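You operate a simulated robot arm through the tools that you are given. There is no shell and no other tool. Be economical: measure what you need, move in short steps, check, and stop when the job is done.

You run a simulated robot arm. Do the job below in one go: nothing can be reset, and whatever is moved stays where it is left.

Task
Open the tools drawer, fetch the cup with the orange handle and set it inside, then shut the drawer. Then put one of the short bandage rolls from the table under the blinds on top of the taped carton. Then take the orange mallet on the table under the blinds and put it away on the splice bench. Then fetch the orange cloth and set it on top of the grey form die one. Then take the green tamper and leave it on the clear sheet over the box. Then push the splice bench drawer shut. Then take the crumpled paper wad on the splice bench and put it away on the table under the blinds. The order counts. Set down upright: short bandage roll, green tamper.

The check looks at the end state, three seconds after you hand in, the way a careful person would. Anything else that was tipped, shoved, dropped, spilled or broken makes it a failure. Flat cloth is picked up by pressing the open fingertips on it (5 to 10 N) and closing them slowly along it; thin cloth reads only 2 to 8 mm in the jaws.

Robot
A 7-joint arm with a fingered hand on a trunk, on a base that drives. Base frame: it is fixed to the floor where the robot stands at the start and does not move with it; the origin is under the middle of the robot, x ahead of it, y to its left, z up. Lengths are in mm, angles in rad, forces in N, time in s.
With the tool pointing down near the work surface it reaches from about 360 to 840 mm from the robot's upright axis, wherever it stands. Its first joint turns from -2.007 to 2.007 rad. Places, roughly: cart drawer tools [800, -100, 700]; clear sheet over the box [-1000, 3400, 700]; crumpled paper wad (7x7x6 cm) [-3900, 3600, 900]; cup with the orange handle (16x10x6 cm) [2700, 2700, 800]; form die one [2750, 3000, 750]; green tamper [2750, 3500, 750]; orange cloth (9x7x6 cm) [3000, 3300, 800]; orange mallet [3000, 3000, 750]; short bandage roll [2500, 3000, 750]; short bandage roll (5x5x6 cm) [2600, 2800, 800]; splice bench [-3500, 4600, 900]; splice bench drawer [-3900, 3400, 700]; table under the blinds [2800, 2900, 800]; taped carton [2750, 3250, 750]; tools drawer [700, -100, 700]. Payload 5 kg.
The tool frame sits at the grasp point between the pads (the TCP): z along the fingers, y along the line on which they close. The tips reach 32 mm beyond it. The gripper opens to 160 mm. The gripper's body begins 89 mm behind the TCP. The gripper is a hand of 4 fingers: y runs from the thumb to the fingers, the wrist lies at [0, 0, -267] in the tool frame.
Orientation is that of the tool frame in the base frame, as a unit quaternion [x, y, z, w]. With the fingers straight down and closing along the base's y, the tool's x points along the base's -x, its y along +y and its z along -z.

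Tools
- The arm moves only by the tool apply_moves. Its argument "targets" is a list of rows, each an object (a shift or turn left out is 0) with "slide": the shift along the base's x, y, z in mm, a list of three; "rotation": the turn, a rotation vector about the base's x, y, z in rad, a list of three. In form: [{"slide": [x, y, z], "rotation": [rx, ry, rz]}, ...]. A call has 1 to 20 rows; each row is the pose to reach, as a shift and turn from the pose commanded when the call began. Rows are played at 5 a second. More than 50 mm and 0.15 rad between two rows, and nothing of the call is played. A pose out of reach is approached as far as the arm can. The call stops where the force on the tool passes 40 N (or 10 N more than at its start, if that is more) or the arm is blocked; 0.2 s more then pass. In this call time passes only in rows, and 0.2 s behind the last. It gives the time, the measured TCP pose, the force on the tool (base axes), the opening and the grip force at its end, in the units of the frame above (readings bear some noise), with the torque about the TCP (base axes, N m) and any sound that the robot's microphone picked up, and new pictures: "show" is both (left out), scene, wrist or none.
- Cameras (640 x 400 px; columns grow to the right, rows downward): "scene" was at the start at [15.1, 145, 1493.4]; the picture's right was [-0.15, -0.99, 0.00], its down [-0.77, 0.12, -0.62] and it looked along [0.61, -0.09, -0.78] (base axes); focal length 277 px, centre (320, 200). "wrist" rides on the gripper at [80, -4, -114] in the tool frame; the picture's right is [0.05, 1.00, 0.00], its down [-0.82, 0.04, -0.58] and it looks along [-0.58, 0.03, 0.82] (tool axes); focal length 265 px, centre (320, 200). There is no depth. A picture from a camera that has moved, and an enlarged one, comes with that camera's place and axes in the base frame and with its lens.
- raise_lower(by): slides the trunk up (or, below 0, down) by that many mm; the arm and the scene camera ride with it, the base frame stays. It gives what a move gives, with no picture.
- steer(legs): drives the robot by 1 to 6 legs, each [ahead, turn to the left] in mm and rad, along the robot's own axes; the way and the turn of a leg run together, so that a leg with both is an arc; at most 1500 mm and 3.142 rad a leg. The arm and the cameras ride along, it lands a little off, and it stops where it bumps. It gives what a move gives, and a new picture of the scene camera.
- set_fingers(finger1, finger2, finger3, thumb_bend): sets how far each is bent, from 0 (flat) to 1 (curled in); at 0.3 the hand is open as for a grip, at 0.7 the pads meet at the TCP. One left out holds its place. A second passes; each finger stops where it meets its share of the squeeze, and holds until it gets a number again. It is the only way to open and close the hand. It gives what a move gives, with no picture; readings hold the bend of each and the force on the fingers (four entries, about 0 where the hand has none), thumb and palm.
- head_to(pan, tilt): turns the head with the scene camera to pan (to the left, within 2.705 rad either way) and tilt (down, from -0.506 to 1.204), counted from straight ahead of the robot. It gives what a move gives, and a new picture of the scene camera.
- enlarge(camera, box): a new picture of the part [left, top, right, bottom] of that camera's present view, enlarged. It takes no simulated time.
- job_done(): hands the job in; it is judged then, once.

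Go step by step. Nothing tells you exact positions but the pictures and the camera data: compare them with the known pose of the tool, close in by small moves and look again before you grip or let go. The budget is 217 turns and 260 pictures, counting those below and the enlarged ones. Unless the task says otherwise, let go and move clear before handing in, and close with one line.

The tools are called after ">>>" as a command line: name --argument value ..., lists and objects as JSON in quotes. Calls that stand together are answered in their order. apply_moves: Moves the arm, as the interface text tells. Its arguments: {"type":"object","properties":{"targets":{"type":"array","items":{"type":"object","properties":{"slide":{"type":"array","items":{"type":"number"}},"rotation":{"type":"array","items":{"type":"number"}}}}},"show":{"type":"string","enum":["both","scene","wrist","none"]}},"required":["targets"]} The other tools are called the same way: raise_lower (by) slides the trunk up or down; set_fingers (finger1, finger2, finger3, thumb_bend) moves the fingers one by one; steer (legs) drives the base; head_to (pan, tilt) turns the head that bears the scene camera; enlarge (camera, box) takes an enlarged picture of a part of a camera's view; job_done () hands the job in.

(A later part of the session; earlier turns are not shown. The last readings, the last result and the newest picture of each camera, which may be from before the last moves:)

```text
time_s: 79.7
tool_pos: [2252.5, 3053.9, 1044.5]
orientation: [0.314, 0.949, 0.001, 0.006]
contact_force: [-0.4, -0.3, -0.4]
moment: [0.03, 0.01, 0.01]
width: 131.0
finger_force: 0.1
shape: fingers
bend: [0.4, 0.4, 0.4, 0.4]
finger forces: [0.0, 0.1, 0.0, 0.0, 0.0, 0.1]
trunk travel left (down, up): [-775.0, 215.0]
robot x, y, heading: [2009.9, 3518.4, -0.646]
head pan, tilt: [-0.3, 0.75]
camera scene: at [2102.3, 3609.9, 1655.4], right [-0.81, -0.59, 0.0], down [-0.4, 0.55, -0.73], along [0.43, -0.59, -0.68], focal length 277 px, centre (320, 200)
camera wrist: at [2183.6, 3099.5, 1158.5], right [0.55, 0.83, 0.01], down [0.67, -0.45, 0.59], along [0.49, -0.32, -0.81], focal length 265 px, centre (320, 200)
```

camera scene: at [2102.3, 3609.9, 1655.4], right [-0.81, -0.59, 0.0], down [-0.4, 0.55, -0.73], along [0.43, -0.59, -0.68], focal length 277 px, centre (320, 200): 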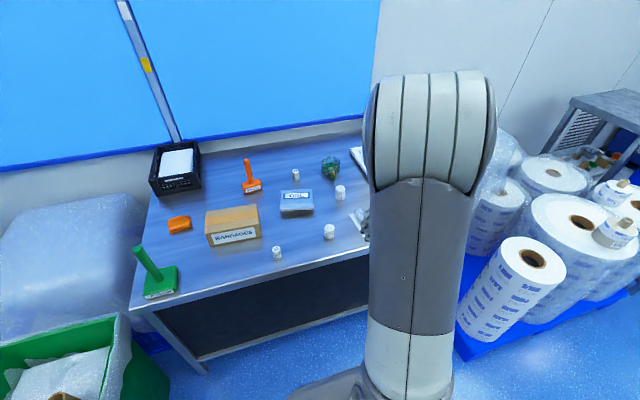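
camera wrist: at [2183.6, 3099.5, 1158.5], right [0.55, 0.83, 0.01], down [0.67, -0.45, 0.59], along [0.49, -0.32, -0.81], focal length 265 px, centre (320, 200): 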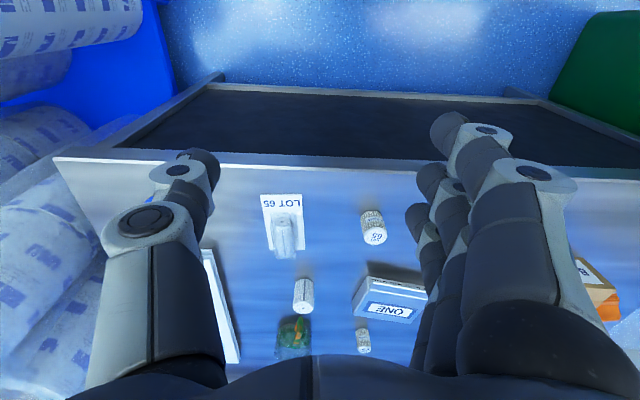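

>>> enlarge --camera "scene" --box '[220, 130, 380, 270]'

>>> enlarge --camera "wrist" --box '[200, 180, 440, 360]'

>>> enlarge --camera "scene" --box '[130, 130, 290, 310]'

```text
2.86 times, centred on (300, 200) of scene
camera zoom: at [2102.3, 3609.9, 1655.4], right [-0.81, -0.59, 0.0], down [-0.4, 0.55, -0.73], along [0.43, -0.59, -0.68], focal length 792 px, centre (377, 200)
```

zoom: 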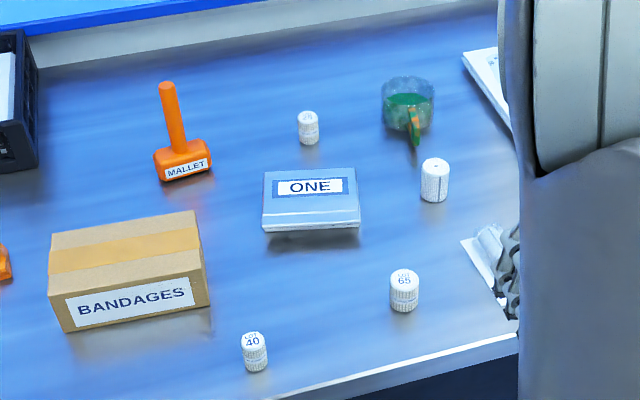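

```text
2.22 times, centred on (320, 270) of wrist
camera zoom: at [2183.6, 3099.5, 1158.5], right [0.55, 0.83, 0.01], down [0.67, -0.45, 0.59], along [0.49, -0.32, -0.81], focal length 590 px, centre (320, 44)
```

zoom: 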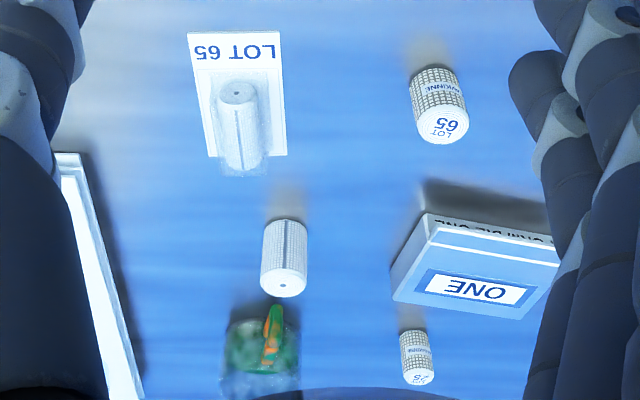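

```text
2.22 times, centred on (210, 220) of scene
camera zoom: at [2102.3, 3609.9, 1655.4], right [-0.81, -0.59, 0.0], down [-0.4, 0.55, -0.73], along [0.43, -0.59, -0.68], focal length 616 px, centre (564, 156)
```

zoom: 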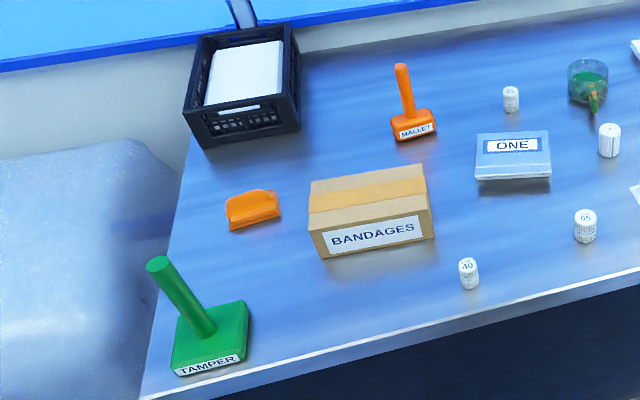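

The clear cup with green contents and an orange handle sits at about (2737,2647); rolls at (2496,3007) and (2588,2789); table front edge at about 133 mm beyond. I reposition closer to the cup.

>>> steer --legs '[[0, -1.571], [223, 0], [0, 1.575], [270, 0]]'

>>> head_to --pan 0.0 --tilt 0.75

```text
time_s: 90.5
tool_pos: [2318.6, 2704.4, 1045.8]
orientation: [0.329, 0.944, 0.002, 0.005]
contact_force: [0.0, -0.6, 1.1]
moment: [0.02, -0.01, -0.02]
width: 131.2
finger_force: 0.1
shape: fingers
bend: [0.4, 0.4, 0.4, 0.4]
finger forces: [0.0, 0.0, 0.0, 0.1, 0.1, 0.1]
trunk travel left (down, up): [-775.0, 215.0]
robot x, y, heading: [2087.7, 3176.2, -0.668]
head pan, tilt: [-0.3, 0.75]
camera scene: at [2187.3, 3265.1, 1655.3], right [-0.83, -0.56, 0.0], down [-0.39, 0.56, -0.73], along [0.41, -0.6, -0.68], focal length 277 px, centre (320, 200)
```

scene: 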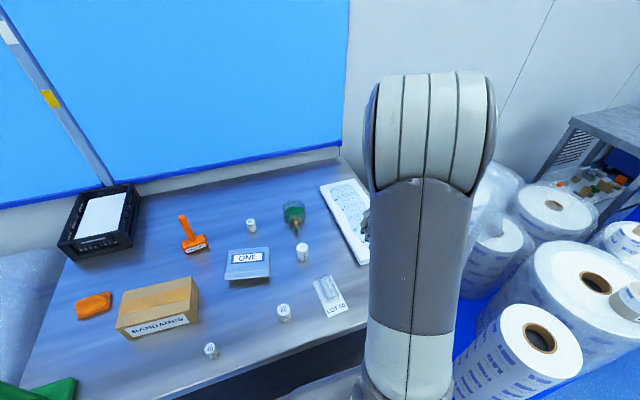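

```text
time_s: 91.3
tool_pos: [2319.2, 2704.1, 1045.0]
orientation: [0.33, 0.944, 0.002, 0.006]
contact_force: [0.0, 0.6, -0.8]
moment: [0.0, -0.02, -0.02]
width: 131.4
finger_force: 0.0
shape: fingers
bend: [0.4, 0.4, 0.4, 0.4]
finger forces: [0.0, 0.0, 0.0, 0.1, 0.0, 0.0]
trunk travel left (down, up): [-775.0, 215.0]
robot x, y, heading: [2089.5, 3171.2, -0.665]
head pan, tilt: [0.0, 0.75]
camera scene: at [2204.5, 3282.6, 1655.3], right [-0.62, -0.78, 0.0], down [-0.53, 0.42, -0.73], along [0.57, -0.46, -0.68], focal length 277 px, centre (320, 200)
```

scene: 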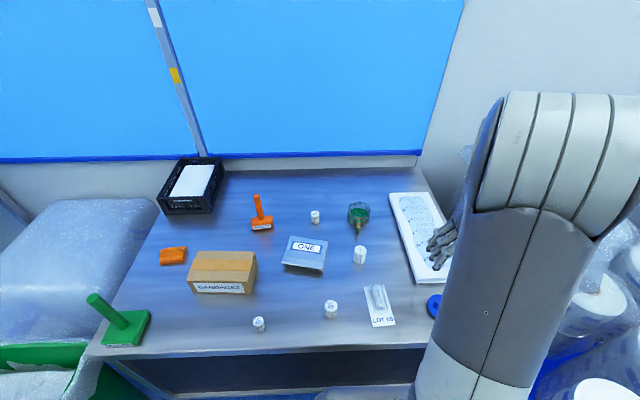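

>>> enlarge --camera "scene" --box '[290, 180, 410, 340]'

>>> enlarge --camera "wrist" --box '[0, 0, 640, 400]'

```text
2.50 times, centred on (350, 260) of scene
camera zoom: at [2204.5, 3282.6, 1655.3], right [-0.62, -0.78, 0.0], down [-0.53, 0.42, -0.73], along [0.57, -0.46, -0.68], focal length 693 px, centre (245, 50)
```

zoom: 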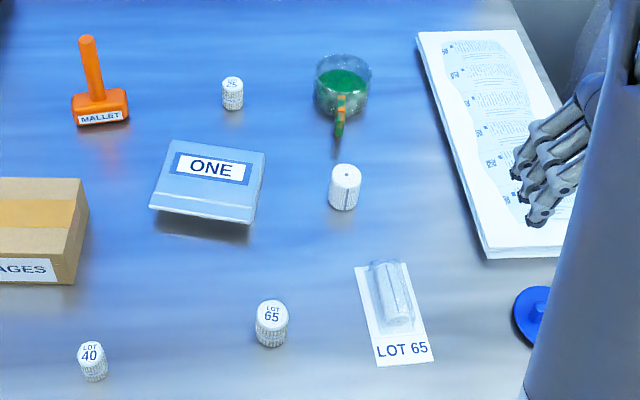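

```text
1.00 times, centred on (320, 200) of wrist (not enlarged: the box is as wide or as high as the picture)
camera zoom: at [2251.1, 2753.0, 1158.7], right [0.58, 0.81, 0.01], down [0.66, -0.47, 0.59], along [0.48, -0.34, -0.81], focal length 265 px, centre (320, 200)
```

zoom: 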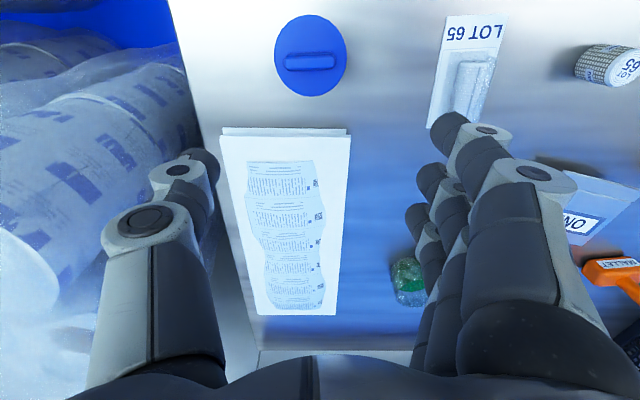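

The cup holds green liquid, so it must stay level. I open the hand and move over the cup at height.

>>> set_fingers --finger1 0.3 --finger2 0.3 --finger3 0.3 --thumb_bend 0.3

>>> apply_moves --targets '[{"slide": [40, -5, 0]}, {"slide": [80, -10, 0]}, {"slide": [120, -14, 0]}, {"slide": [160, -19, 0]}, {"slide": [200, -24, 0]}, {"slide": [240, -29, 0]}, {"slide": [280, -33, 0]}, {"slide": [320, -38, 0]}, {"slide": [360, -43, 0]}]'

```text
time_s: 92.3
tool_pos: [2318.8, 2705.6, 1044.0]
orientation: [0.33, 0.944, 0.001, 0.005]
contact_force: [-0.7, -1.3, 0.0]
moment: [0.01, 0.02, -0.02]
width: 170.0
finger_force: 0.0
shape: fingers
bend: [0.3, 0.3, 0.3, 0.3]
finger forces: [0.0, 0.0, 0.1, 0.0, 0.0, 0.1]
trunk travel left (down, up): [-775.0, 215.0]
robot x, y, heading: [2091.5, 3173.4, -0.67]
head pan, tilt: [0.0, 0.75]
```

```text
time_s: 94.3
tool_pos: [2678.1, 2662.3, 1044.8]
orientation: [0.329, 0.944, 0.002, 0.006]
contact_force: [0.2, 0.5, 0.8]
moment: [0.04, -0.01, -0.01]
width: 170.0
finger_force: 0.1
shape: fingers
bend: [0.3, 0.3, 0.3, 0.3]
finger forces: [0.1, 0.1, 0.0, 0.0, 0.0, 0.0]
trunk travel left (down, up): [-775.0, 215.0]
robot x, y, heading: [2091.7, 3175.4, -0.671]
head pan, tilt: [0.0, 0.75]
camera scene: at [2205.7, 3282.1, 1655.3], right [-0.62, -0.78, 0.0], down [-0.53, 0.42, -0.73], along [0.57, -0.45, -0.68], focal length 277 px, centre (320, 200)
camera wrist: at [2611.6, 2709.8, 1158.3], right [0.58, 0.81, 0.01], down [0.66, -0.47, 0.58], along [0.48, -0.34, -0.81], focal length 265 px, centre (320, 200)
```

scene: 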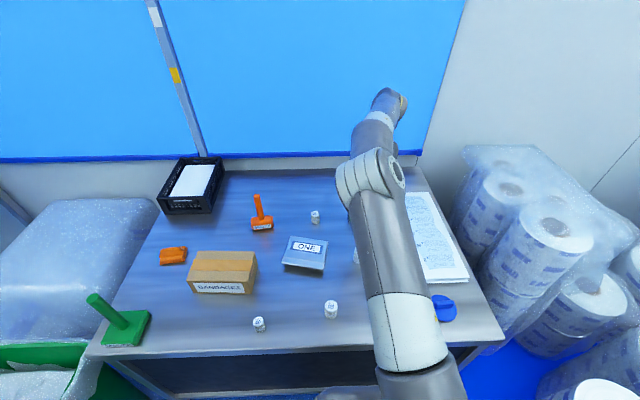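
wrist: 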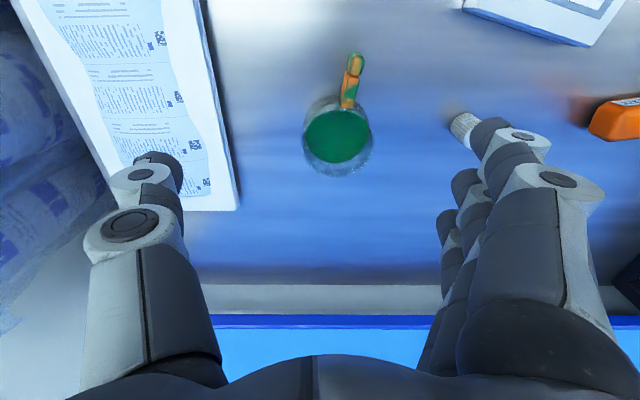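

The cup is centred where expected. I shift above it and lower the trunk.

>>> apply_moves --targets '[{"slide": [29, -6, 0]}, {"slide": [57, -12, 0]}]' --show "none"

>>> raise_lower --by -150

>>> enlarge --camera "wrist" --box '[0, 0, 640, 400]'

```text
time_s: 94.9
tool_pos: [2734.1, 2649.9, 1042.7]
orientation: [0.331, 0.944, 0.002, 0.006]
contact_force: [-0.3, -0.5, 0.4]
moment: [0.05, 0.01, 0.0]
width: 170.1
finger_force: 0.1
shape: fingers
bend: [0.3, 0.3, 0.3, 0.3]
finger forces: [0.0, 0.0, 0.0, 0.1, 0.0, 0.0]
trunk travel left (down, up): [-775.0, 215.0]
robot x, y, heading: [2089.5, 3173.1, -0.668]
head pan, tilt: [0.0, 0.75]
```

```text
time_s: 96.6
tool_pos: [2733.4, 2650.9, 894.2]
orientation: [0.33, 0.944, 0.001, 0.006]
contact_force: [0.5, 0.5, 0.4]
moment: [0.02, -0.02, 0.0]
width: 170.3
finger_force: 0.1
shape: fingers
bend: [0.3, 0.3, 0.3, 0.3]
finger forces: [0.2, 0.1, 0.0, 0.1, 0.1, 0.0]
trunk travel left (down, up): [-625.0, 365.0]
robot x, y, heading: [2088.5, 3174.3, -0.674]
head pan, tilt: [0.0, 0.75]
```

```text
1.00 times, centred on (320, 200) of wrist (not enlarged: the box is as wide or as high as the picture)
camera zoom: at [2666.3, 2699.1, 1008.6], right [0.58, 0.81, 0.01], down [0.66, -0.47, 0.59], along [0.48, -0.34, -0.81], focal length 265 px, centre (320, 200)
```

zoom: 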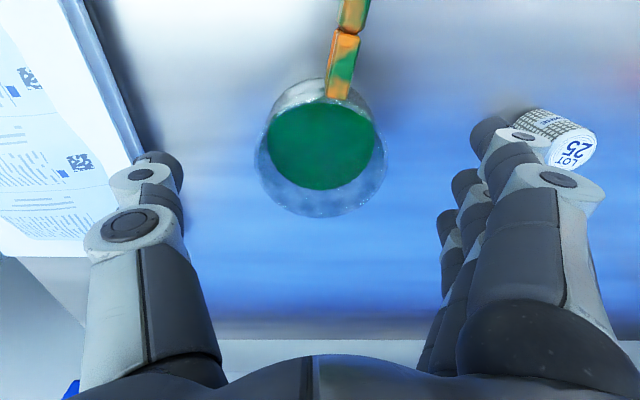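

Cup is centred between thumb and fingers with neighbours clear. I descend around it.

>>> apply_moves --targets '[{"slide": [-4, 3, -25]}, {"slide": [-4, 3, -45]}, {"slide": [-4, 3, -60]}, {"slide": [-4, 3, -70]}]'

```text
time_s: 97.6
tool_pos: [2730.0, 2654.2, 825.3]
orientation: [0.33, 0.944, 0.0, 0.006]
contact_force: [0.4, 0.2, 0.0]
moment: [-0.02, -0.03, 0.0]
width: 170.2
finger_force: 0.1
shape: fingers
bend: [0.3, 0.3, 0.3, 0.3]
finger forces: [0.1, 0.0, 0.1, 0.0, 0.0, 0.1]
trunk travel left (down, up): [-625.0, 365.0]
robot x, y, heading: [2089.3, 3175.7, -0.67]
head pan, tilt: [0.0, 0.75]
camera scene: at [2204.7, 3282.8, 1505.3], right [-0.62, -0.78, 0.0], down [-0.53, 0.42, -0.73], along [0.57, -0.45, -0.68], focal length 277 px, centre (320, 200)
camera wrist: at [2662.8, 2702.8, 937.9], right [0.58, 0.81, 0.01], down [0.66, -0.47, 0.59], along [0.48, -0.34, -0.81], focal length 265 px, centre (320, 200)
```

scene: 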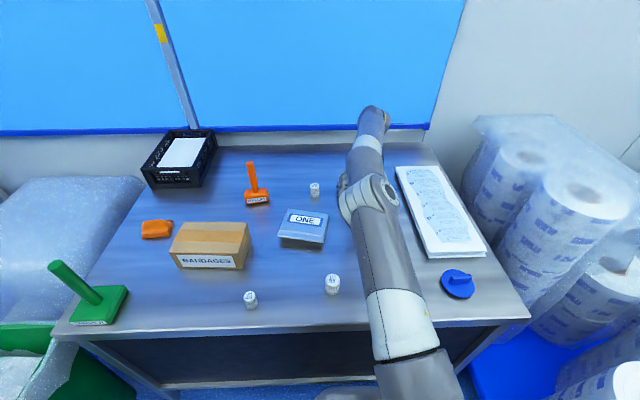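
wrist: 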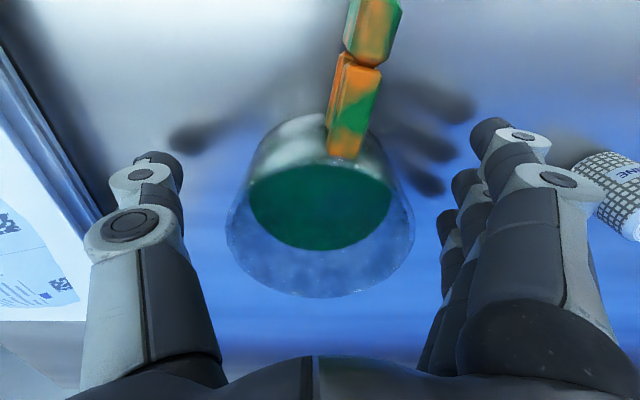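

The hand is around the cup. I close gently.

>>> set_fingers --finger1 0.47 --finger2 0.47 --finger3 0.47 --thumb_bend 0.47

>>> set_fingers --finger1 0.55 --finger2 0.55 --finger3 0.55 --thumb_bend 0.55

>>> enlarge --camera "wrist" --box '[0, 0, 640, 400]'

```text
time_s: 98.6
tool_pos: [2729.8, 2654.2, 824.2]
orientation: [0.33, 0.944, 0.001, 0.006]
contact_force: [0.1, -0.3, 0.2]
moment: [0.01, -0.01, 0.02]
width: 104.2
finger_force: 0.4
shape: fingers
bend: [0.47, 0.47, 0.47, 0.47]
finger forces: [0.1, 0.0, 0.1, 0.1, 0.0, 0.1]
trunk travel left (down, up): [-625.0, 365.0]
robot x, y, heading: [2091.6, 3177.1, -0.673]
head pan, tilt: [0.0, 0.75]
```

```text
time_s: 99.6
tool_pos: [2729.2, 2654.0, 825.4]
orientation: [0.329, 0.944, 0.001, 0.007]
contact_force: [-0.4, 0.1, -0.4]
moment: [0.05, -0.04, 0.02]
width: 83.9
finger_force: 11.8
shape: fingers
bend: [0.55, 0.49, 0.49, 0.52]
finger forces: [0.0, 6.0, 6.1, 0.0, 11.8, 0.1]
trunk travel left (down, up): [-625.0, 365.0]
robot x, y, heading: [2088.1, 3176.7, -0.671]
head pan, tilt: [0.0, 0.75]
```

```text
1.00 times, centred on (320, 200) of wrist (not enlarged: the box is as wide or as high as the picture)
camera zoom: at [2662.7, 2702.7, 938.0], right [0.58, 0.81, 0.01], down [0.66, -0.47, 0.59], along [0.48, -0.34, -0.81], focal length 265 px, centre (320, 200)
```

zoom: 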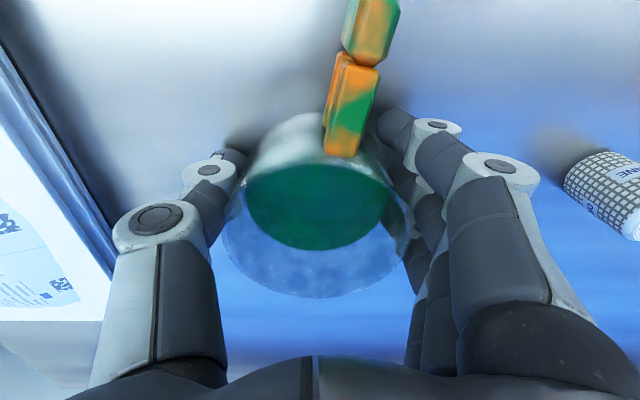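

The cup is held by two fingers and the thumb. I firm up slightly and lift slowly.

>>> set_fingers --finger2 0.6 --finger3 0.6 --thumb_bend 0.6

>>> apply_moves --targets '[{"slide": [0, 0, 5]}, {"slide": [0, 0, 15]}, {"slide": [0, 0, 28]}, {"slide": [0, 0, 40]}]'

```text
time_s: 100.6
tool_pos: [2730.0, 2654.0, 824.2]
orientation: [0.331, 0.944, 0.001, 0.005]
contact_force: [0.3, -1.4, -0.2]
moment: [0.04, -0.01, 0.0]
width: 81.0
finger_force: 16.0
shape: fingers
bend: [0.55, 0.48, 0.48, 0.55]
finger forces: [0.1, 7.9, 8.1, 0.0, 16.3, 0.1]
trunk travel left (down, up): [-625.0, 365.0]
robot x, y, heading: [2094.0, 3176.3, -0.672]
head pan, tilt: [0.0, 0.75]
```

```text
time_s: 101.6
tool_pos: [2729.6, 2655.1, 864.1]
orientation: [0.329, 0.944, 0.0, 0.007]
contact_force: [-0.5, 0.7, -1.4]
moment: [0.0, -0.02, 0.0]
width: 81.3
finger_force: 15.8
shape: fingers
bend: [0.55, 0.48, 0.47, 0.55]
finger forces: [0.0, 7.9, 8.1, 0.0, 15.8, 0.0]
trunk travel left (down, up): [-625.0, 365.0]
robot x, y, heading: [2086.3, 3177.0, -0.671]
head pan, tilt: [0.0, 0.75]
camera scene: at [2204.8, 3282.7, 1505.3], right [-0.62, -0.78, 0.0], down [-0.53, 0.42, -0.73], along [0.57, -0.45, -0.68], focal length 277 px, centre (320, 200)
camera wrist: at [2662.8, 2702.8, 977.8], right [0.58, 0.81, 0.01], down [0.66, -0.47, 0.59], along [0.48, -0.34, -0.81], focal length 265 px, centre (320, 200)
```

scene: 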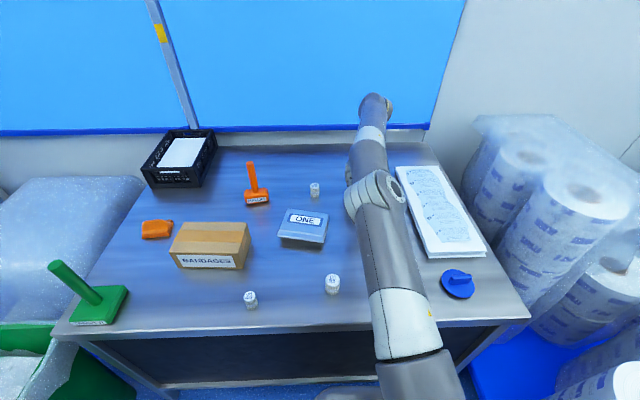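
wrist: 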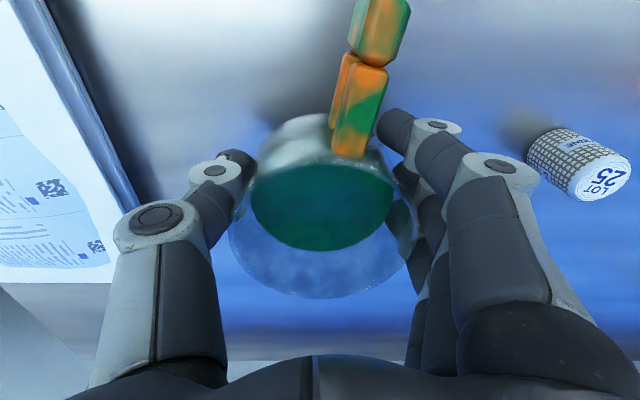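

The cup rises with the hand. I raise the trunk, draw the cup in toward the body and drive back toward the cart.

>>> raise_lower --by 200

>>> apply_moves --targets '[{"slide": [-12, 9, 0]}, {"slide": [-35, 28, 0]}, {"slide": [-63, 49, 0]}, {"slide": [-91, 71, 0]}, {"slide": [-119, 93, 0]}, {"slide": [-147, 115, 0]}, {"slide": [-175, 137, 0]}, {"slide": [-203, 159, 0]}, {"slide": [-231, 181, 0]}, {"slide": [-255, 200, 0]}, {"slide": [-272, 213, 0]}, {"slide": [-280, 219, 0]}]' --show "wrist"

>>> steer --legs '[[-410, 0], [0, -1.819], [1459, 0], [0, 0.285]]'

>>> enlarge --camera "wrist" --box '[0, 0, 640, 400]'

```text
time_s: 103.8
tool_pos: [2730.2, 2653.6, 1063.9]
orientation: [0.329, 0.944, 0.0, 0.005]
contact_force: [0.1, 0.5, -1.5]
moment: [-0.01, -0.02, 0.0]
width: 81.0
finger_force: 16.1
shape: fingers
bend: [0.55, 0.48, 0.47, 0.55]
finger forces: [0.0, 7.9, 8.1, 0.0, 15.8, 0.0]
trunk travel left (down, up): [-825.0, 165.0]
robot x, y, heading: [2087.4, 3175.7, -0.666]
head pan, tilt: [0.0, 0.75]
```

```text
time_s: 106.4
tool_pos: [2448.0, 2872.9, 1064.5]
orientation: [0.329, 0.944, 0.001, 0.006]
contact_force: [-0.5, 0.1, -1.6]
moment: [-0.05, -0.02, -0.01]
width: 80.5
finger_force: 16.0
shape: fingers
bend: [0.55, 0.48, 0.47, 0.55]
finger forces: [0.1, 7.8, 7.9, 0.1, 15.5, 0.0]
trunk travel left (down, up): [-825.0, 165.0]
robot x, y, heading: [2089.7, 3176.1, -0.669]
head pan, tilt: [0.0, 0.75]
camera wrist: at [2381.5, 2921.9, 1178.1], right [0.58, 0.81, 0.01], down [0.66, -0.47, 0.59], along [0.48, -0.34, -0.81], focal length 265 px, centre (320, 200)
```

wrist: 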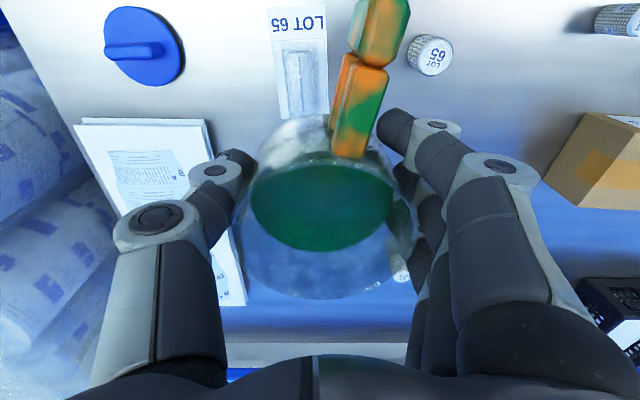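

```text
time_s: 121.0
tool_pos: [325.1, 2183.4, 1063.9]
orientation: [0.895, 0.447, -0.003, 0.004]
contact_force: [0.4, -0.2, -1.7]
moment: [0.05, 0.06, 0.0]
width: 80.7
finger_force: 15.4
shape: fingers
bend: [0.55, 0.48, 0.47, 0.55]
finger forces: [0.0, 7.5, 7.8, 0.1, 15.2, 0.0]
trunk travel left (down, up): [-825.0, 165.0]
robot x, y, heading: [614.4, 2553.1, -2.216]
head pan, tilt: [0.0, 0.75]
camera scene: at [728.7, 2437.8, 1705.3], right [-0.8, 0.6, 0.0], down [0.41, 0.55, -0.73], along [-0.44, -0.59, -0.68], focal length 277 px, centre (320, 200)
```

scene: 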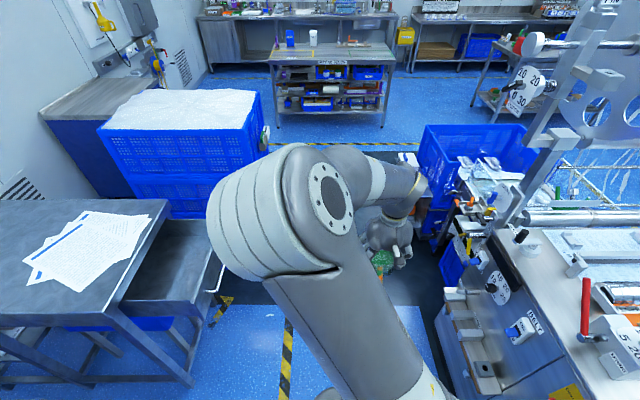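

```text
1.00 times, centred on (320, 200) of wrist (not enlarged: the box is as wide or as high as the picture)
camera zoom: at [370.5, 2252.0, 1178.1], right [0.83, -0.56, 0.01], down [-0.45, -0.67, 0.59], along [-0.32, -0.49, -0.81], focal length 265 px, centre (320, 200)
```

zoom: 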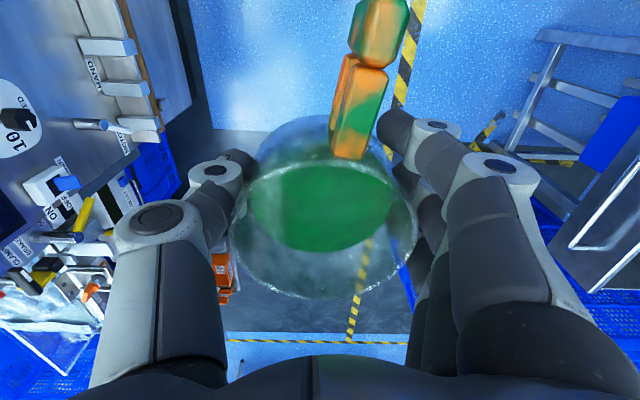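

The cup is steady. I continue along the aisle and turn to the cart.

>>> steer --legs '[[0, 0.014], [1500, 0], [575, 0], [0, 1.57], [400, 0]]'

>>> enlarge --camera "wrist" --box '[0, 0, 640, 400]'

```text
time_s: 137.5
tool_pos: [93.7, 335.0, 1064.7]
orientation: [0.317, 0.948, 0.001, 0.005]
contact_force: [-0.4, -0.6, -2.2]
moment: [0.01, 0.01, 0.01]
width: 80.6
finger_force: 14.9
shape: fingers
bend: [0.55, 0.48, 0.48, 0.55]
finger forces: [0.0, 7.5, 7.6, 0.0, 14.9, 0.0]
trunk travel left (down, up): [-825.0, 165.0]
robot x, y, heading: [-275.7, 625.2, -0.64]
head pan, tilt: [0.0, 0.75]
camera scene: at [-162.3, 736.7, 1705.3], right [-0.6, -0.8, 0.0], down [-0.55, 0.41, -0.73], along [0.59, -0.44, -0.68], focal length 277 px, centre (320, 200)
```

scene: 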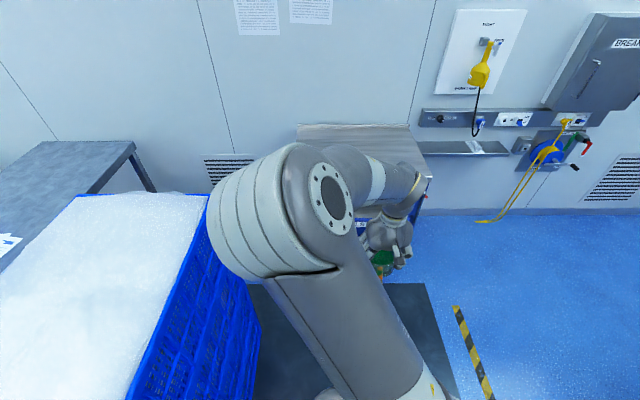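

```text
1.00 times, centred on (320, 200) of wrist (not enlarged: the box is as wide or as high as the picture)
camera zoom: at [25.0, 381.4, 1177.8], right [0.56, 0.83, 0.01], down [0.67, -0.45, 0.58], along [0.49, -0.32, -0.81], focal length 265 px, centre (320, 200)
```

zoom: 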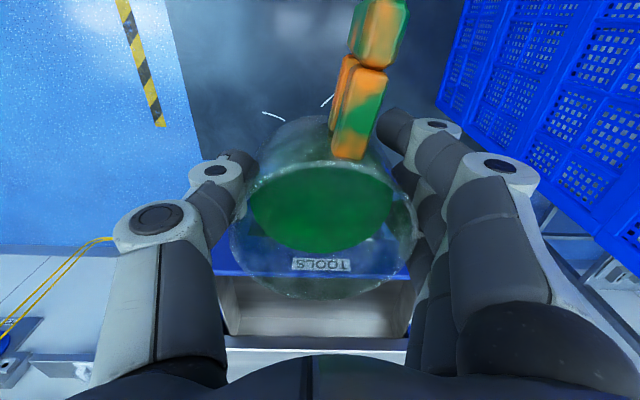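

The open drawer is straight ahead. I drive 340 mm closer, then check with the wrist view.

>>> steer --legs '[[340, 0]]'

>>> enlarge --camera "wrist" --box '[0, 0, 640, 400]'

```text
time_s: 139.8
tool_pos: [363.4, 131.7, 1063.1]
orientation: [0.317, 0.949, 0.001, 0.005]
contact_force: [-0.2, -0.5, -1.4]
moment: [0.01, 0.03, -0.03]
width: 80.8
finger_force: 14.4
shape: fingers
bend: [0.55, 0.48, 0.48, 0.55]
finger forces: [0.0, 7.4, 7.6, 0.0, 14.9, 0.0]
trunk travel left (down, up): [-825.0, 165.0]
robot x, y, heading: [-2.7, 426.2, -0.642]
head pan, tilt: [0.0, 0.75]
camera scene: at [109.5, 533.0, 1705.3], right [-0.6, -0.8, 0.0], down [-0.55, 0.41, -0.73], along [0.58, -0.44, -0.68], focal length 277 px, centre (320, 200)
```

scene: 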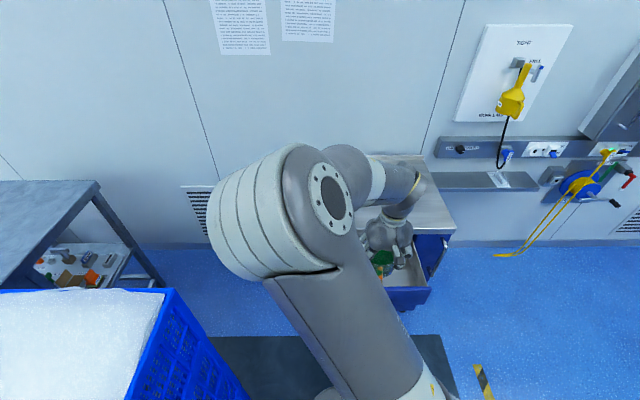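

```text
1.00 times, centred on (320, 200) of wrist (not enlarged: the box is as wide or as high as the picture)
camera zoom: at [295.8, 177.2, 1177.7], right [0.56, 0.83, 0.01], down [0.67, -0.46, 0.58], along [0.49, -0.32, -0.81], focal length 265 px, centre (320, 200)
```

zoom: 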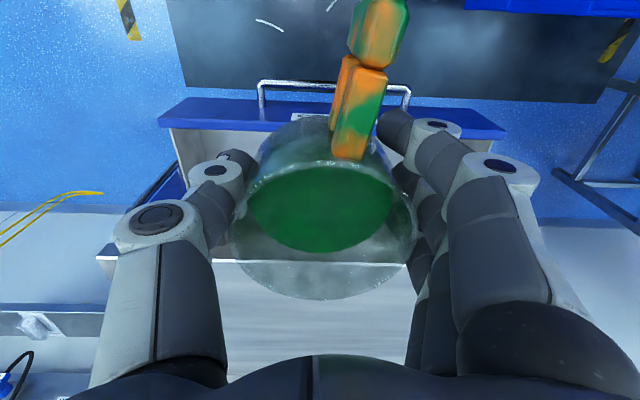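

Drawer opening spans about V -276 to -517 under the hand. I move the cup over its middle and look.

>>> apply_moves --targets '[{"slide": [14, -8, 0]}, {"slide": [43, -25, 0]}, {"slide": [78, -45, 0]}, {"slide": [112, -65, 0]}, {"slide": [146, -85, 0]}, {"slide": [165, -96, 0]}, {"slide": [172, -100, 0]}]' --show "none"

>>> raise_lower --by -170

>>> head_to --pan -0.2 --tilt 0.9

>>> enlarge --camera "wrist" --box '[0, 0, 640, 400]'

```text
time_s: 141.3
tool_pos: [536.7, 31.8, 1064.4]
orientation: [0.317, 0.948, 0.0, 0.004]
contact_force: [-0.4, 0.2, -1.9]
moment: [0.0, 0.0, -0.03]
width: 80.5
finger_force: 14.2
shape: fingers
bend: [0.55, 0.48, 0.48, 0.55]
finger forces: [0.1, 7.4, 7.5, 0.0, 14.8, 0.0]
trunk travel left (down, up): [-825.0, 165.0]
robot x, y, heading: [-5.8, 421.4, -0.645]
head pan, tilt: [0.0, 0.75]
```

```text
time_s: 143.3
tool_pos: [534.3, 31.8, 893.5]
orientation: [0.317, 0.948, 0.001, 0.006]
contact_force: [-0.1, -0.2, -2.2]
moment: [-0.01, -0.04, -0.02]
width: 80.5
finger_force: 14.9
shape: fingers
bend: [0.55, 0.48, 0.48, 0.55]
finger forces: [0.0, 7.4, 7.6, 0.0, 14.9, 0.1]
trunk travel left (down, up): [-655.0, 335.0]
robot x, y, heading: [-5.9, 424.3, -0.646]
head pan, tilt: [0.0, 0.75]
```

```text
time_s: 144.0
tool_pos: [535.5, 31.5, 895.1]
orientation: [0.316, 0.949, 0.001, 0.006]
contact_force: [0.4, 0.6, -2.9]
moment: [-0.03, -0.03, 0.02]
width: 80.8
finger_force: 15.3
shape: fingers
bend: [0.55, 0.48, 0.48, 0.55]
finger forces: [0.0, 7.4, 7.6, 0.1, 14.8, 0.1]
trunk travel left (down, up): [-655.0, 335.0]
robot x, y, heading: [-6.5, 421.7, -0.645]
head pan, tilt: [-0.201, 0.901]
camera scene: at [92.6, 526.9, 1523.4], right [-0.75, -0.66, 0.0], down [-0.52, 0.59, -0.62], along [0.41, -0.46, -0.78], focal length 277 px, centre (320, 200)
```

scene: 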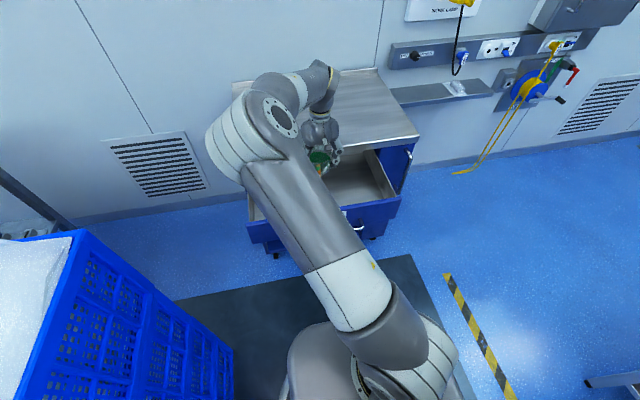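

```text
1.00 times, centred on (320, 200) of wrist (not enlarged: the box is as wide or as high as the picture)
camera zoom: at [466.8, 78.0, 1008.2], right [0.56, 0.83, 0.01], down [0.67, -0.46, 0.59], along [0.49, -0.32, -0.81], focal length 265 px, centre (320, 200)
```

zoom: 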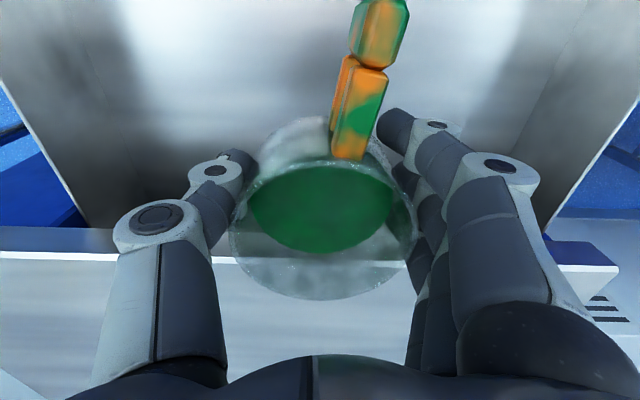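

Hand is well inside the opening. I lower the cup into the drawer.

>>> apply_moves --targets '[{"slide": [0, 0, -20]}, {"slide": [0, 0, -45]}, {"slide": [0, 0, -70]}, {"slide": [0, 0, -95]}, {"slide": [0, 0, -115]}, {"slide": [0, 0, -125]}]'

```text
time_s: 145.4
tool_pos: [534.6, 32.6, 770.2]
orientation: [0.317, 0.948, 0.001, 0.006]
contact_force: [0.8, -0.2, -2.5]
moment: [-0.05, -0.01, 0.03]
width: 80.8
finger_force: 14.9
shape: fingers
bend: [0.55, 0.48, 0.48, 0.55]
finger forces: [0.0, 7.4, 7.5, 0.0, 14.8, 0.1]
trunk travel left (down, up): [-655.0, 335.0]
robot x, y, heading: [-6.0, 418.5, -0.643]
head pan, tilt: [-0.201, 0.901]
camera scene: at [92.7, 526.9, 1523.4], right [-0.75, -0.66, 0.0], down [-0.52, 0.59, -0.62], along [0.41, -0.46, -0.78], focal length 277 px, centre (320, 200)
camera wrist: at [466.3, 78.6, 883.3], right [0.56, 0.83, 0.01], down [0.67, -0.46, 0.59], along [0.49, -0.32, -0.81], focal length 265 px, centre (320, 200)
```

scene: 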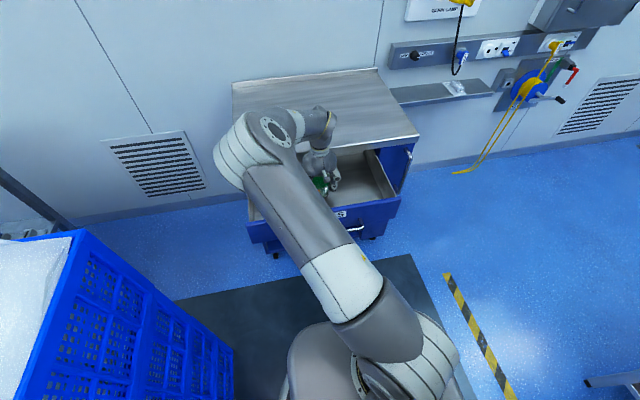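
wrist: 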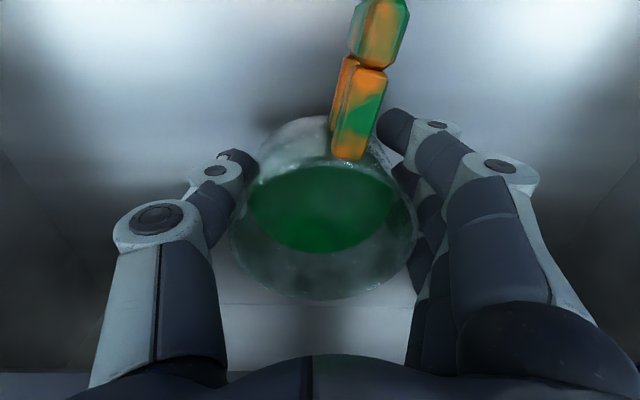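

Close to the bottom. I go down in small steps watching the force.

>>> apply_moves --targets '[{"slide": [0, 0, -5]}, {"slide": [0, 0, -10]}, {"slide": [0, 0, -15]}]' --show "none"

>>> apply_moves --targets '[{"slide": [0, 0, -3]}, {"slide": [0, 0, -6]}]' --show "none"

>>> apply_moves --targets '[{"slide": [0, 0, -3]}, {"slide": [0, 0, -6]}]' --show "wrist"

```text
time_s: 146.2
tool_pos: [534.3, 32.4, 755.5]
orientation: [0.316, 0.949, 0.001, 0.005]
contact_force: [0.3, 0.4, -2.0]
moment: [-0.02, 0.0, -0.04]
width: 80.4
finger_force: 15.1
shape: fingers
bend: [0.55, 0.48, 0.48, 0.55]
finger forces: [0.0, 7.4, 7.6, 0.0, 14.8, 0.1]
trunk travel left (down, up): [-655.0, 335.0]
robot x, y, heading: [-5.9, 420.6, -0.644]
head pan, tilt: [-0.201, 0.901]
```

```text
time_s: 146.8
tool_pos: [535.3, 32.3, 748.4]
orientation: [0.316, 0.949, 0.002, 0.005]
contact_force: [0.2, -0.7, -1.7]
moment: [0.0, -0.01, -0.04]
width: 80.6
finger_force: 15.2
shape: fingers
bend: [0.55, 0.48, 0.48, 0.55]
finger forces: [0.0, 7.4, 7.5, 0.0, 14.8, 0.0]
trunk travel left (down, up): [-655.0, 335.0]
robot x, y, heading: [-2.9, 424.7, -0.645]
head pan, tilt: [-0.201, 0.901]
```

```text
time_s: 147.4
tool_pos: [534.8, 31.7, 742.6]
orientation: [0.318, 0.948, 0.001, 0.005]
contact_force: [0.1, 0.1, -1.9]
moment: [0.03, 0.02, 0.0]
width: 80.6
finger_force: 14.7
shape: fingers
bend: [0.55, 0.48, 0.48, 0.55]
finger forces: [0.1, 7.4, 7.6, 0.1, 14.8, 0.1]
trunk travel left (down, up): [-655.0, 335.0]
robot x, y, heading: [-0.2, 419.9, -0.649]
head pan, tilt: [-0.201, 0.901]
camera wrist: at [466.6, 77.9, 855.7], right [0.56, 0.83, 0.01], down [0.67, -0.46, 0.59], along [0.49, -0.32, -0.81], focal length 265 px, centre (320, 200)
```

wrist: 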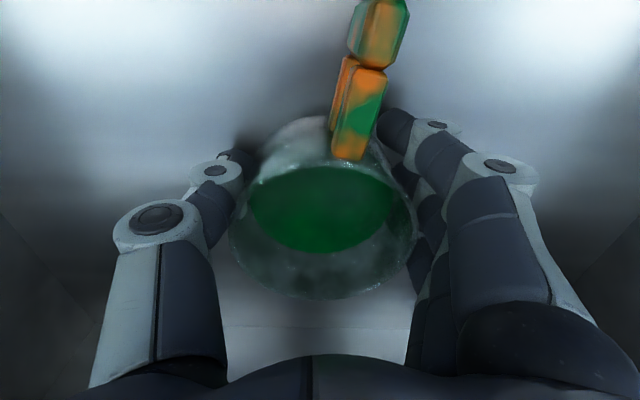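

>>> apply_moves --targets '[{"slide": [0, 0, -2]}, {"slide": [0, 0, -4]}]' --show "none"

>>> apply_moves --targets '[{"slide": [0, 0, -2]}, {"slide": [0, 0, -4]}]' --show "none"

>>> apply_moves --targets '[{"slide": [0, 0, -2]}, {"slide": [0, 0, -4]}]' --show "none"

```text
time_s: 148.0
tool_pos: [533.9, 31.1, 739.2]
orientation: [0.317, 0.948, 0.001, 0.006]
contact_force: [-0.5, -0.9, 8.1]
moment: [0.27, -0.3, -0.04]
width: 80.7
finger_force: 14.9
shape: fingers
bend: [0.55, 0.48, 0.48, 0.55]
finger forces: [0.0, 7.4, 7.2, 0.0, 16.1, 0.1]
trunk travel left (down, up): [-655.0, 335.0]
robot x, y, heading: [0.7, 425.0, -0.645]
head pan, tilt: [-0.201, 0.901]
```

```text
time_s: 148.6
tool_pos: [534.6, 31.5, 737.1]
orientation: [0.317, 0.948, 0.0, 0.008]
contact_force: [-1.3, -1.7, 23.5]
moment: [-0.1, -0.22, -0.01]
width: 80.3
finger_force: 16.7
shape: fingers
bend: [0.55, 0.48, 0.48, 0.56]
finger forces: [0.0, 7.5, 7.5, 0.0, 17.7, 0.0]
trunk travel left (down, up): [-655.0, 335.0]
robot x, y, heading: [-3.7, 423.8, -0.641]
head pan, tilt: [-0.201, 0.901]
```

```text
time_s: 149.2
tool_pos: [537.8, 29.0, 736.1]
orientation: [0.318, 0.948, 0.0, 0.01]
contact_force: [1.6, -1.6, 18.7]
moment: [0.51, -0.15, -0.09]
width: 80.3
finger_force: 20.0
shape: fingers
bend: [0.56, 0.48, 0.48, 0.56]
finger forces: [9.0, 7.6, 7.7, 0.0, 15.7, 0.0]
trunk travel left (down, up): [-655.0, 335.0]
robot x, y, heading: [-6.4, 423.9, -0.645]
head pan, tilt: [-0.201, 0.901]
stopped in row 2: the force on the tool passed its limit at 42 N (the readings are from after the stop); the commanded pose is now the measured one
```

The cup touches bottom. I relieve the pressure and open the fingers.

>>> apply_moves --targets '[{"slide": [0, 0, 2]}]' --show "none"

>>> set_fingers --finger1 0.42 --finger2 0.42 --finger3 0.42 --thumb_bend 0.47

>>> set_fingers --finger1 0.3 --finger2 0.3 --finger3 0.3 --thumb_bend 0.3

>>> enlarge --camera "wrist" --box '[0, 0, 640, 400]'

```text
time_s: 149.6
tool_pos: [534.7, 30.0, 736.5]
orientation: [0.317, 0.948, 0.0, 0.008]
contact_force: [0.4, -2.4, 17.7]
moment: [0.25, -0.2, -0.04]
width: 80.2
finger_force: 18.2
shape: fingers
bend: [0.56, 0.48, 0.48, 0.56]
finger forces: [5.3, 7.4, 7.4, 0.1, 16.3, 0.0]
trunk travel left (down, up): [-655.0, 335.0]
robot x, y, heading: [-4.5, 422.6, -0.644]
head pan, tilt: [-0.201, 0.901]
```

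```text
time_s: 150.6
tool_pos: [536.7, 31.7, 737.7]
orientation: [0.317, 0.948, 0.0, 0.008]
contact_force: [5.8, 6.4, 27.6]
moment: [-0.97, 0.88, 0.02]
width: 106.6
finger_force: 13.4
shape: fingers
bend: [0.42, 0.42, 0.42, 0.49]
finger forces: [0.0, 0.1, 0.0, 0.0, 27.4, 0.1]
trunk travel left (down, up): [-655.0, 335.0]
robot x, y, heading: [-5.0, 422.7, -0.643]
head pan, tilt: [-0.201, 0.901]
```

```text
time_s: 151.6
tool_pos: [536.5, 30.5, 734.6]
orientation: [0.318, 0.948, 0.001, 0.006]
contact_force: [-0.4, 0.2, 0.4]
moment: [-0.01, -0.02, -0.02]
width: 169.8
finger_force: 0.0
shape: fingers
bend: [0.3, 0.3, 0.3, 0.3]
finger forces: [0.0, 0.0, 0.0, 0.1, 0.0, 0.0]
trunk travel left (down, up): [-655.0, 335.0]
robot x, y, heading: [-4.1, 424.3, -0.642]
head pan, tilt: [-0.201, 0.901]
```

```text
1.00 times, centred on (320, 200) of wrist (not enlarged: the box is as wide or as high as the picture)
camera zoom: at [468.0, 77.3, 848.5], right [0.56, 0.83, 0.01], down [0.67, -0.46, 0.59], along [0.49, -0.33, -0.81], focal length 265 px, centre (320, 200)
```

zoom: 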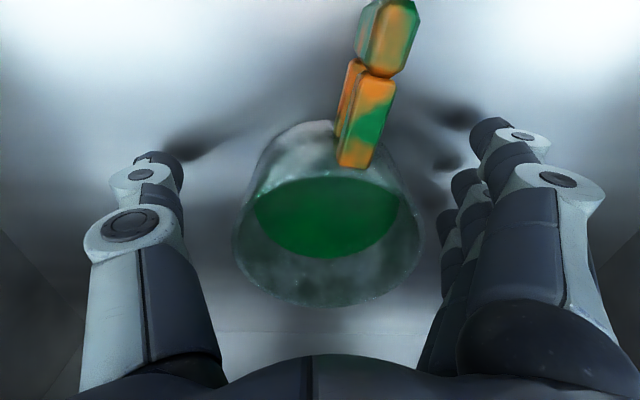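

The cup stands upright in the drawer. I rise out of the drawer and back the robot off for the push.

>>> apply_moves --targets '[{"slide": [0, 0, 10]}, {"slide": [0, 0, 30]}, {"slide": [0, 0, 60]}, {"slide": [0, 0, 95]}, {"slide": [0, 0, 130]}, {"slide": [0, 0, 165]}, {"slide": [0, 0, 190]}]' --show "wrist"

>>> steer --legs '[[-280, 0]]'

```text
time_s: 153.2
tool_pos: [536.0, 31.9, 927.6]
orientation: [0.316, 0.949, 0.0, 0.008]
contact_force: [-0.4, -0.6, -0.1]
moment: [-0.01, -0.01, 0.01]
width: 170.0
finger_force: 0.1
shape: fingers
bend: [0.3, 0.3, 0.3, 0.3]
finger forces: [0.0, 0.1, 0.0, 0.0, 0.0, 0.1]
trunk travel left (down, up): [-655.0, 335.0]
robot x, y, heading: [-1.0, 421.0, -0.645]
head pan, tilt: [-0.201, 0.901]
camera wrist: at [467.8, 78.8, 1041.4], right [0.56, 0.83, 0.01], down [0.67, -0.45, 0.59], along [0.49, -0.33, -0.81], focal length 265 px, centre (320, 200)
```

wrist: 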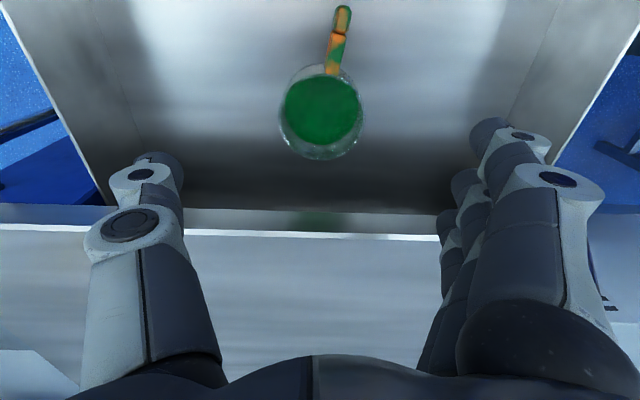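

```text
time_s: 155.1
tool_pos: [311.7, 197.8, 927.4]
orientation: [0.32, 0.947, 0.0, 0.008]
contact_force: [-0.2, 0.2, -0.2]
moment: [0.01, 0.04, -0.01]
width: 170.0
finger_force: 0.1
shape: fingers
bend: [0.3, 0.3, 0.3, 0.3]
finger forces: [0.0, 0.0, 0.1, 0.1, 0.0, 0.0]
trunk travel left (down, up): [-655.0, 335.0]
robot x, y, heading: [-225.9, 591.0, -0.647]
head pan, tilt: [-0.201, 0.901]
camera scene: at [-129.9, 694.8, 1523.4], right [-0.75, -0.66, 0.0], down [-0.52, 0.59, -0.62], along [0.41, -0.47, -0.78], focal length 277 px, centre (320, 200)
```

scene: 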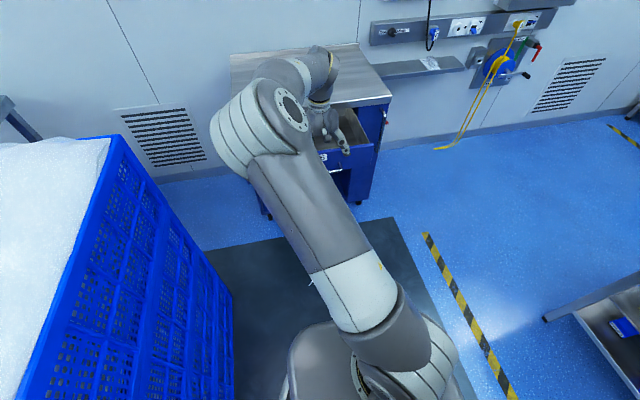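

I close the fingers, pitch the hand forward 45° and lower it in front of the drawer face.

>>> set_fingers --finger1 0.7 --finger2 0.7 --finger3 0.7 --thumb_bend 0.7

>>> apply_moves --targets '[{"slide": [-5, 4, -22], "rotation": [-0.0787, -0.1045, 0]}, {"slide": [-10, 7, -44], "rotation": [-0.157, -0.209, 0]}, {"slide": [-10, 7, -66], "rotation": [-0.236, -0.3135, 0]}, {"slide": [-10, 7, -88], "rotation": [-0.315, -0.418, 0]}, {"slide": [-10, 7, -110], "rotation": [-0.393, -0.5225, 0]}, {"slide": [-10, 7, -132], "rotation": [-0.472, -0.627, 0]}]'

```text
time_s: 156.1
tool_pos: [312.0, 198.2, 926.5]
orientation: [0.32, 0.947, 0.0, 0.007]
contact_force: [-0.1, -0.9, -0.2]
moment: [-0.04, 0.03, 0.0]
width: 23.7
finger_force: 0.1
shape: fingers
bend: [0.7, 0.7, 0.7, 0.7]
finger forces: [0.0, 0.0, 0.1, 0.0, 0.1, 0.0]
trunk travel left (down, up): [-655.0, 335.0]
robot x, y, heading: [-224.8, 593.0, -0.654]
head pan, tilt: [-0.201, 0.901]
```

```text
time_s: 157.5
tool_pos: [302.4, 209.0, 791.6]
orientation: [0.274, 0.884, -0.116, 0.361]
contact_force: [2.5, -5.4, 4.5]
moment: [0.47, 0.19, 0.09]
width: 23.7
finger_force: 0.1
shape: fingers
bend: [0.7, 0.7, 0.7, 0.7]
finger forces: [0.1, 0.0, 0.0, 0.0, 0.0, 0.2]
trunk travel left (down, up): [-655.0, 335.0]
robot x, y, heading: [-227.2, 591.9, -0.65]
head pan, tilt: [-0.201, 0.901]
camera scene: at [-129.4, 694.2, 1523.5], right [-0.75, -0.66, 0.0], down [-0.52, 0.59, -0.62], along [0.41, -0.47, -0.78], focal length 277 px, centre (320, 200)
camera wrist: at [186.5, 285.7, 817.3], right [0.54, 0.84, -0.04], down [0.17, -0.06, 0.98], along [0.82, -0.54, -0.18], focal length 265 px, centre (320, 200)
```

scene: 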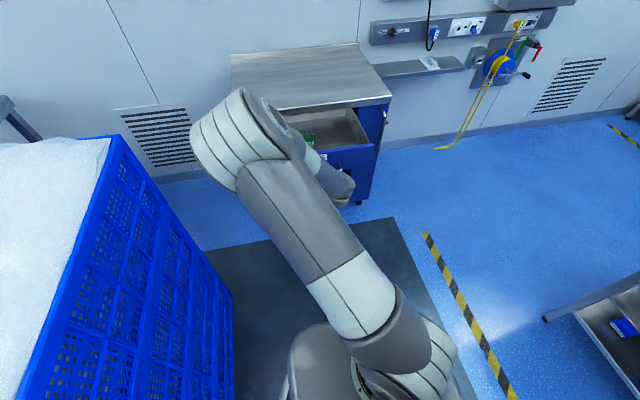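
wrist: 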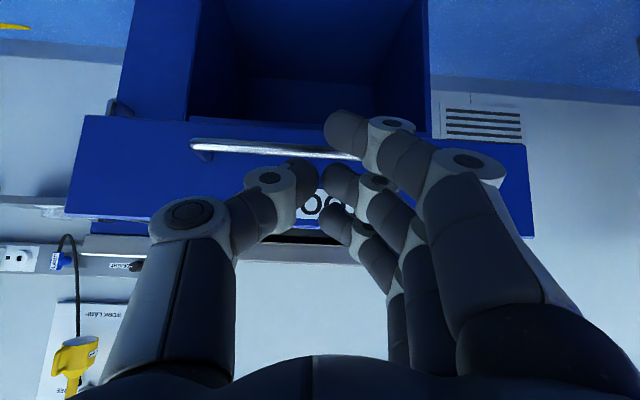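

There's a slight odd force; I take a small step forward and read again.

>>> apply_moves --targets '[{"slide": [12, -9, 0]}, {"slide": [24, -18, 0]}]' --show "none"

```text
time_s: 158.1
tool_pos: [327.1, 186.3, 795.3]
orientation: [0.294, 0.874, -0.12, 0.369]
contact_force: [-0.6, 0.3, -0.7]
moment: [0.01, 0.04, -0.02]
width: 23.4
finger_force: 0.1
shape: fingers
bend: [0.7, 0.7, 0.7, 0.7]
finger forces: [0.0, 0.1, 0.0, 0.0, 0.0, 0.0]
trunk travel left (down, up): [-655.0, 335.0]
robot x, y, heading: [-228.8, 593.8, -0.65]
head pan, tilt: [-0.201, 0.901]
```

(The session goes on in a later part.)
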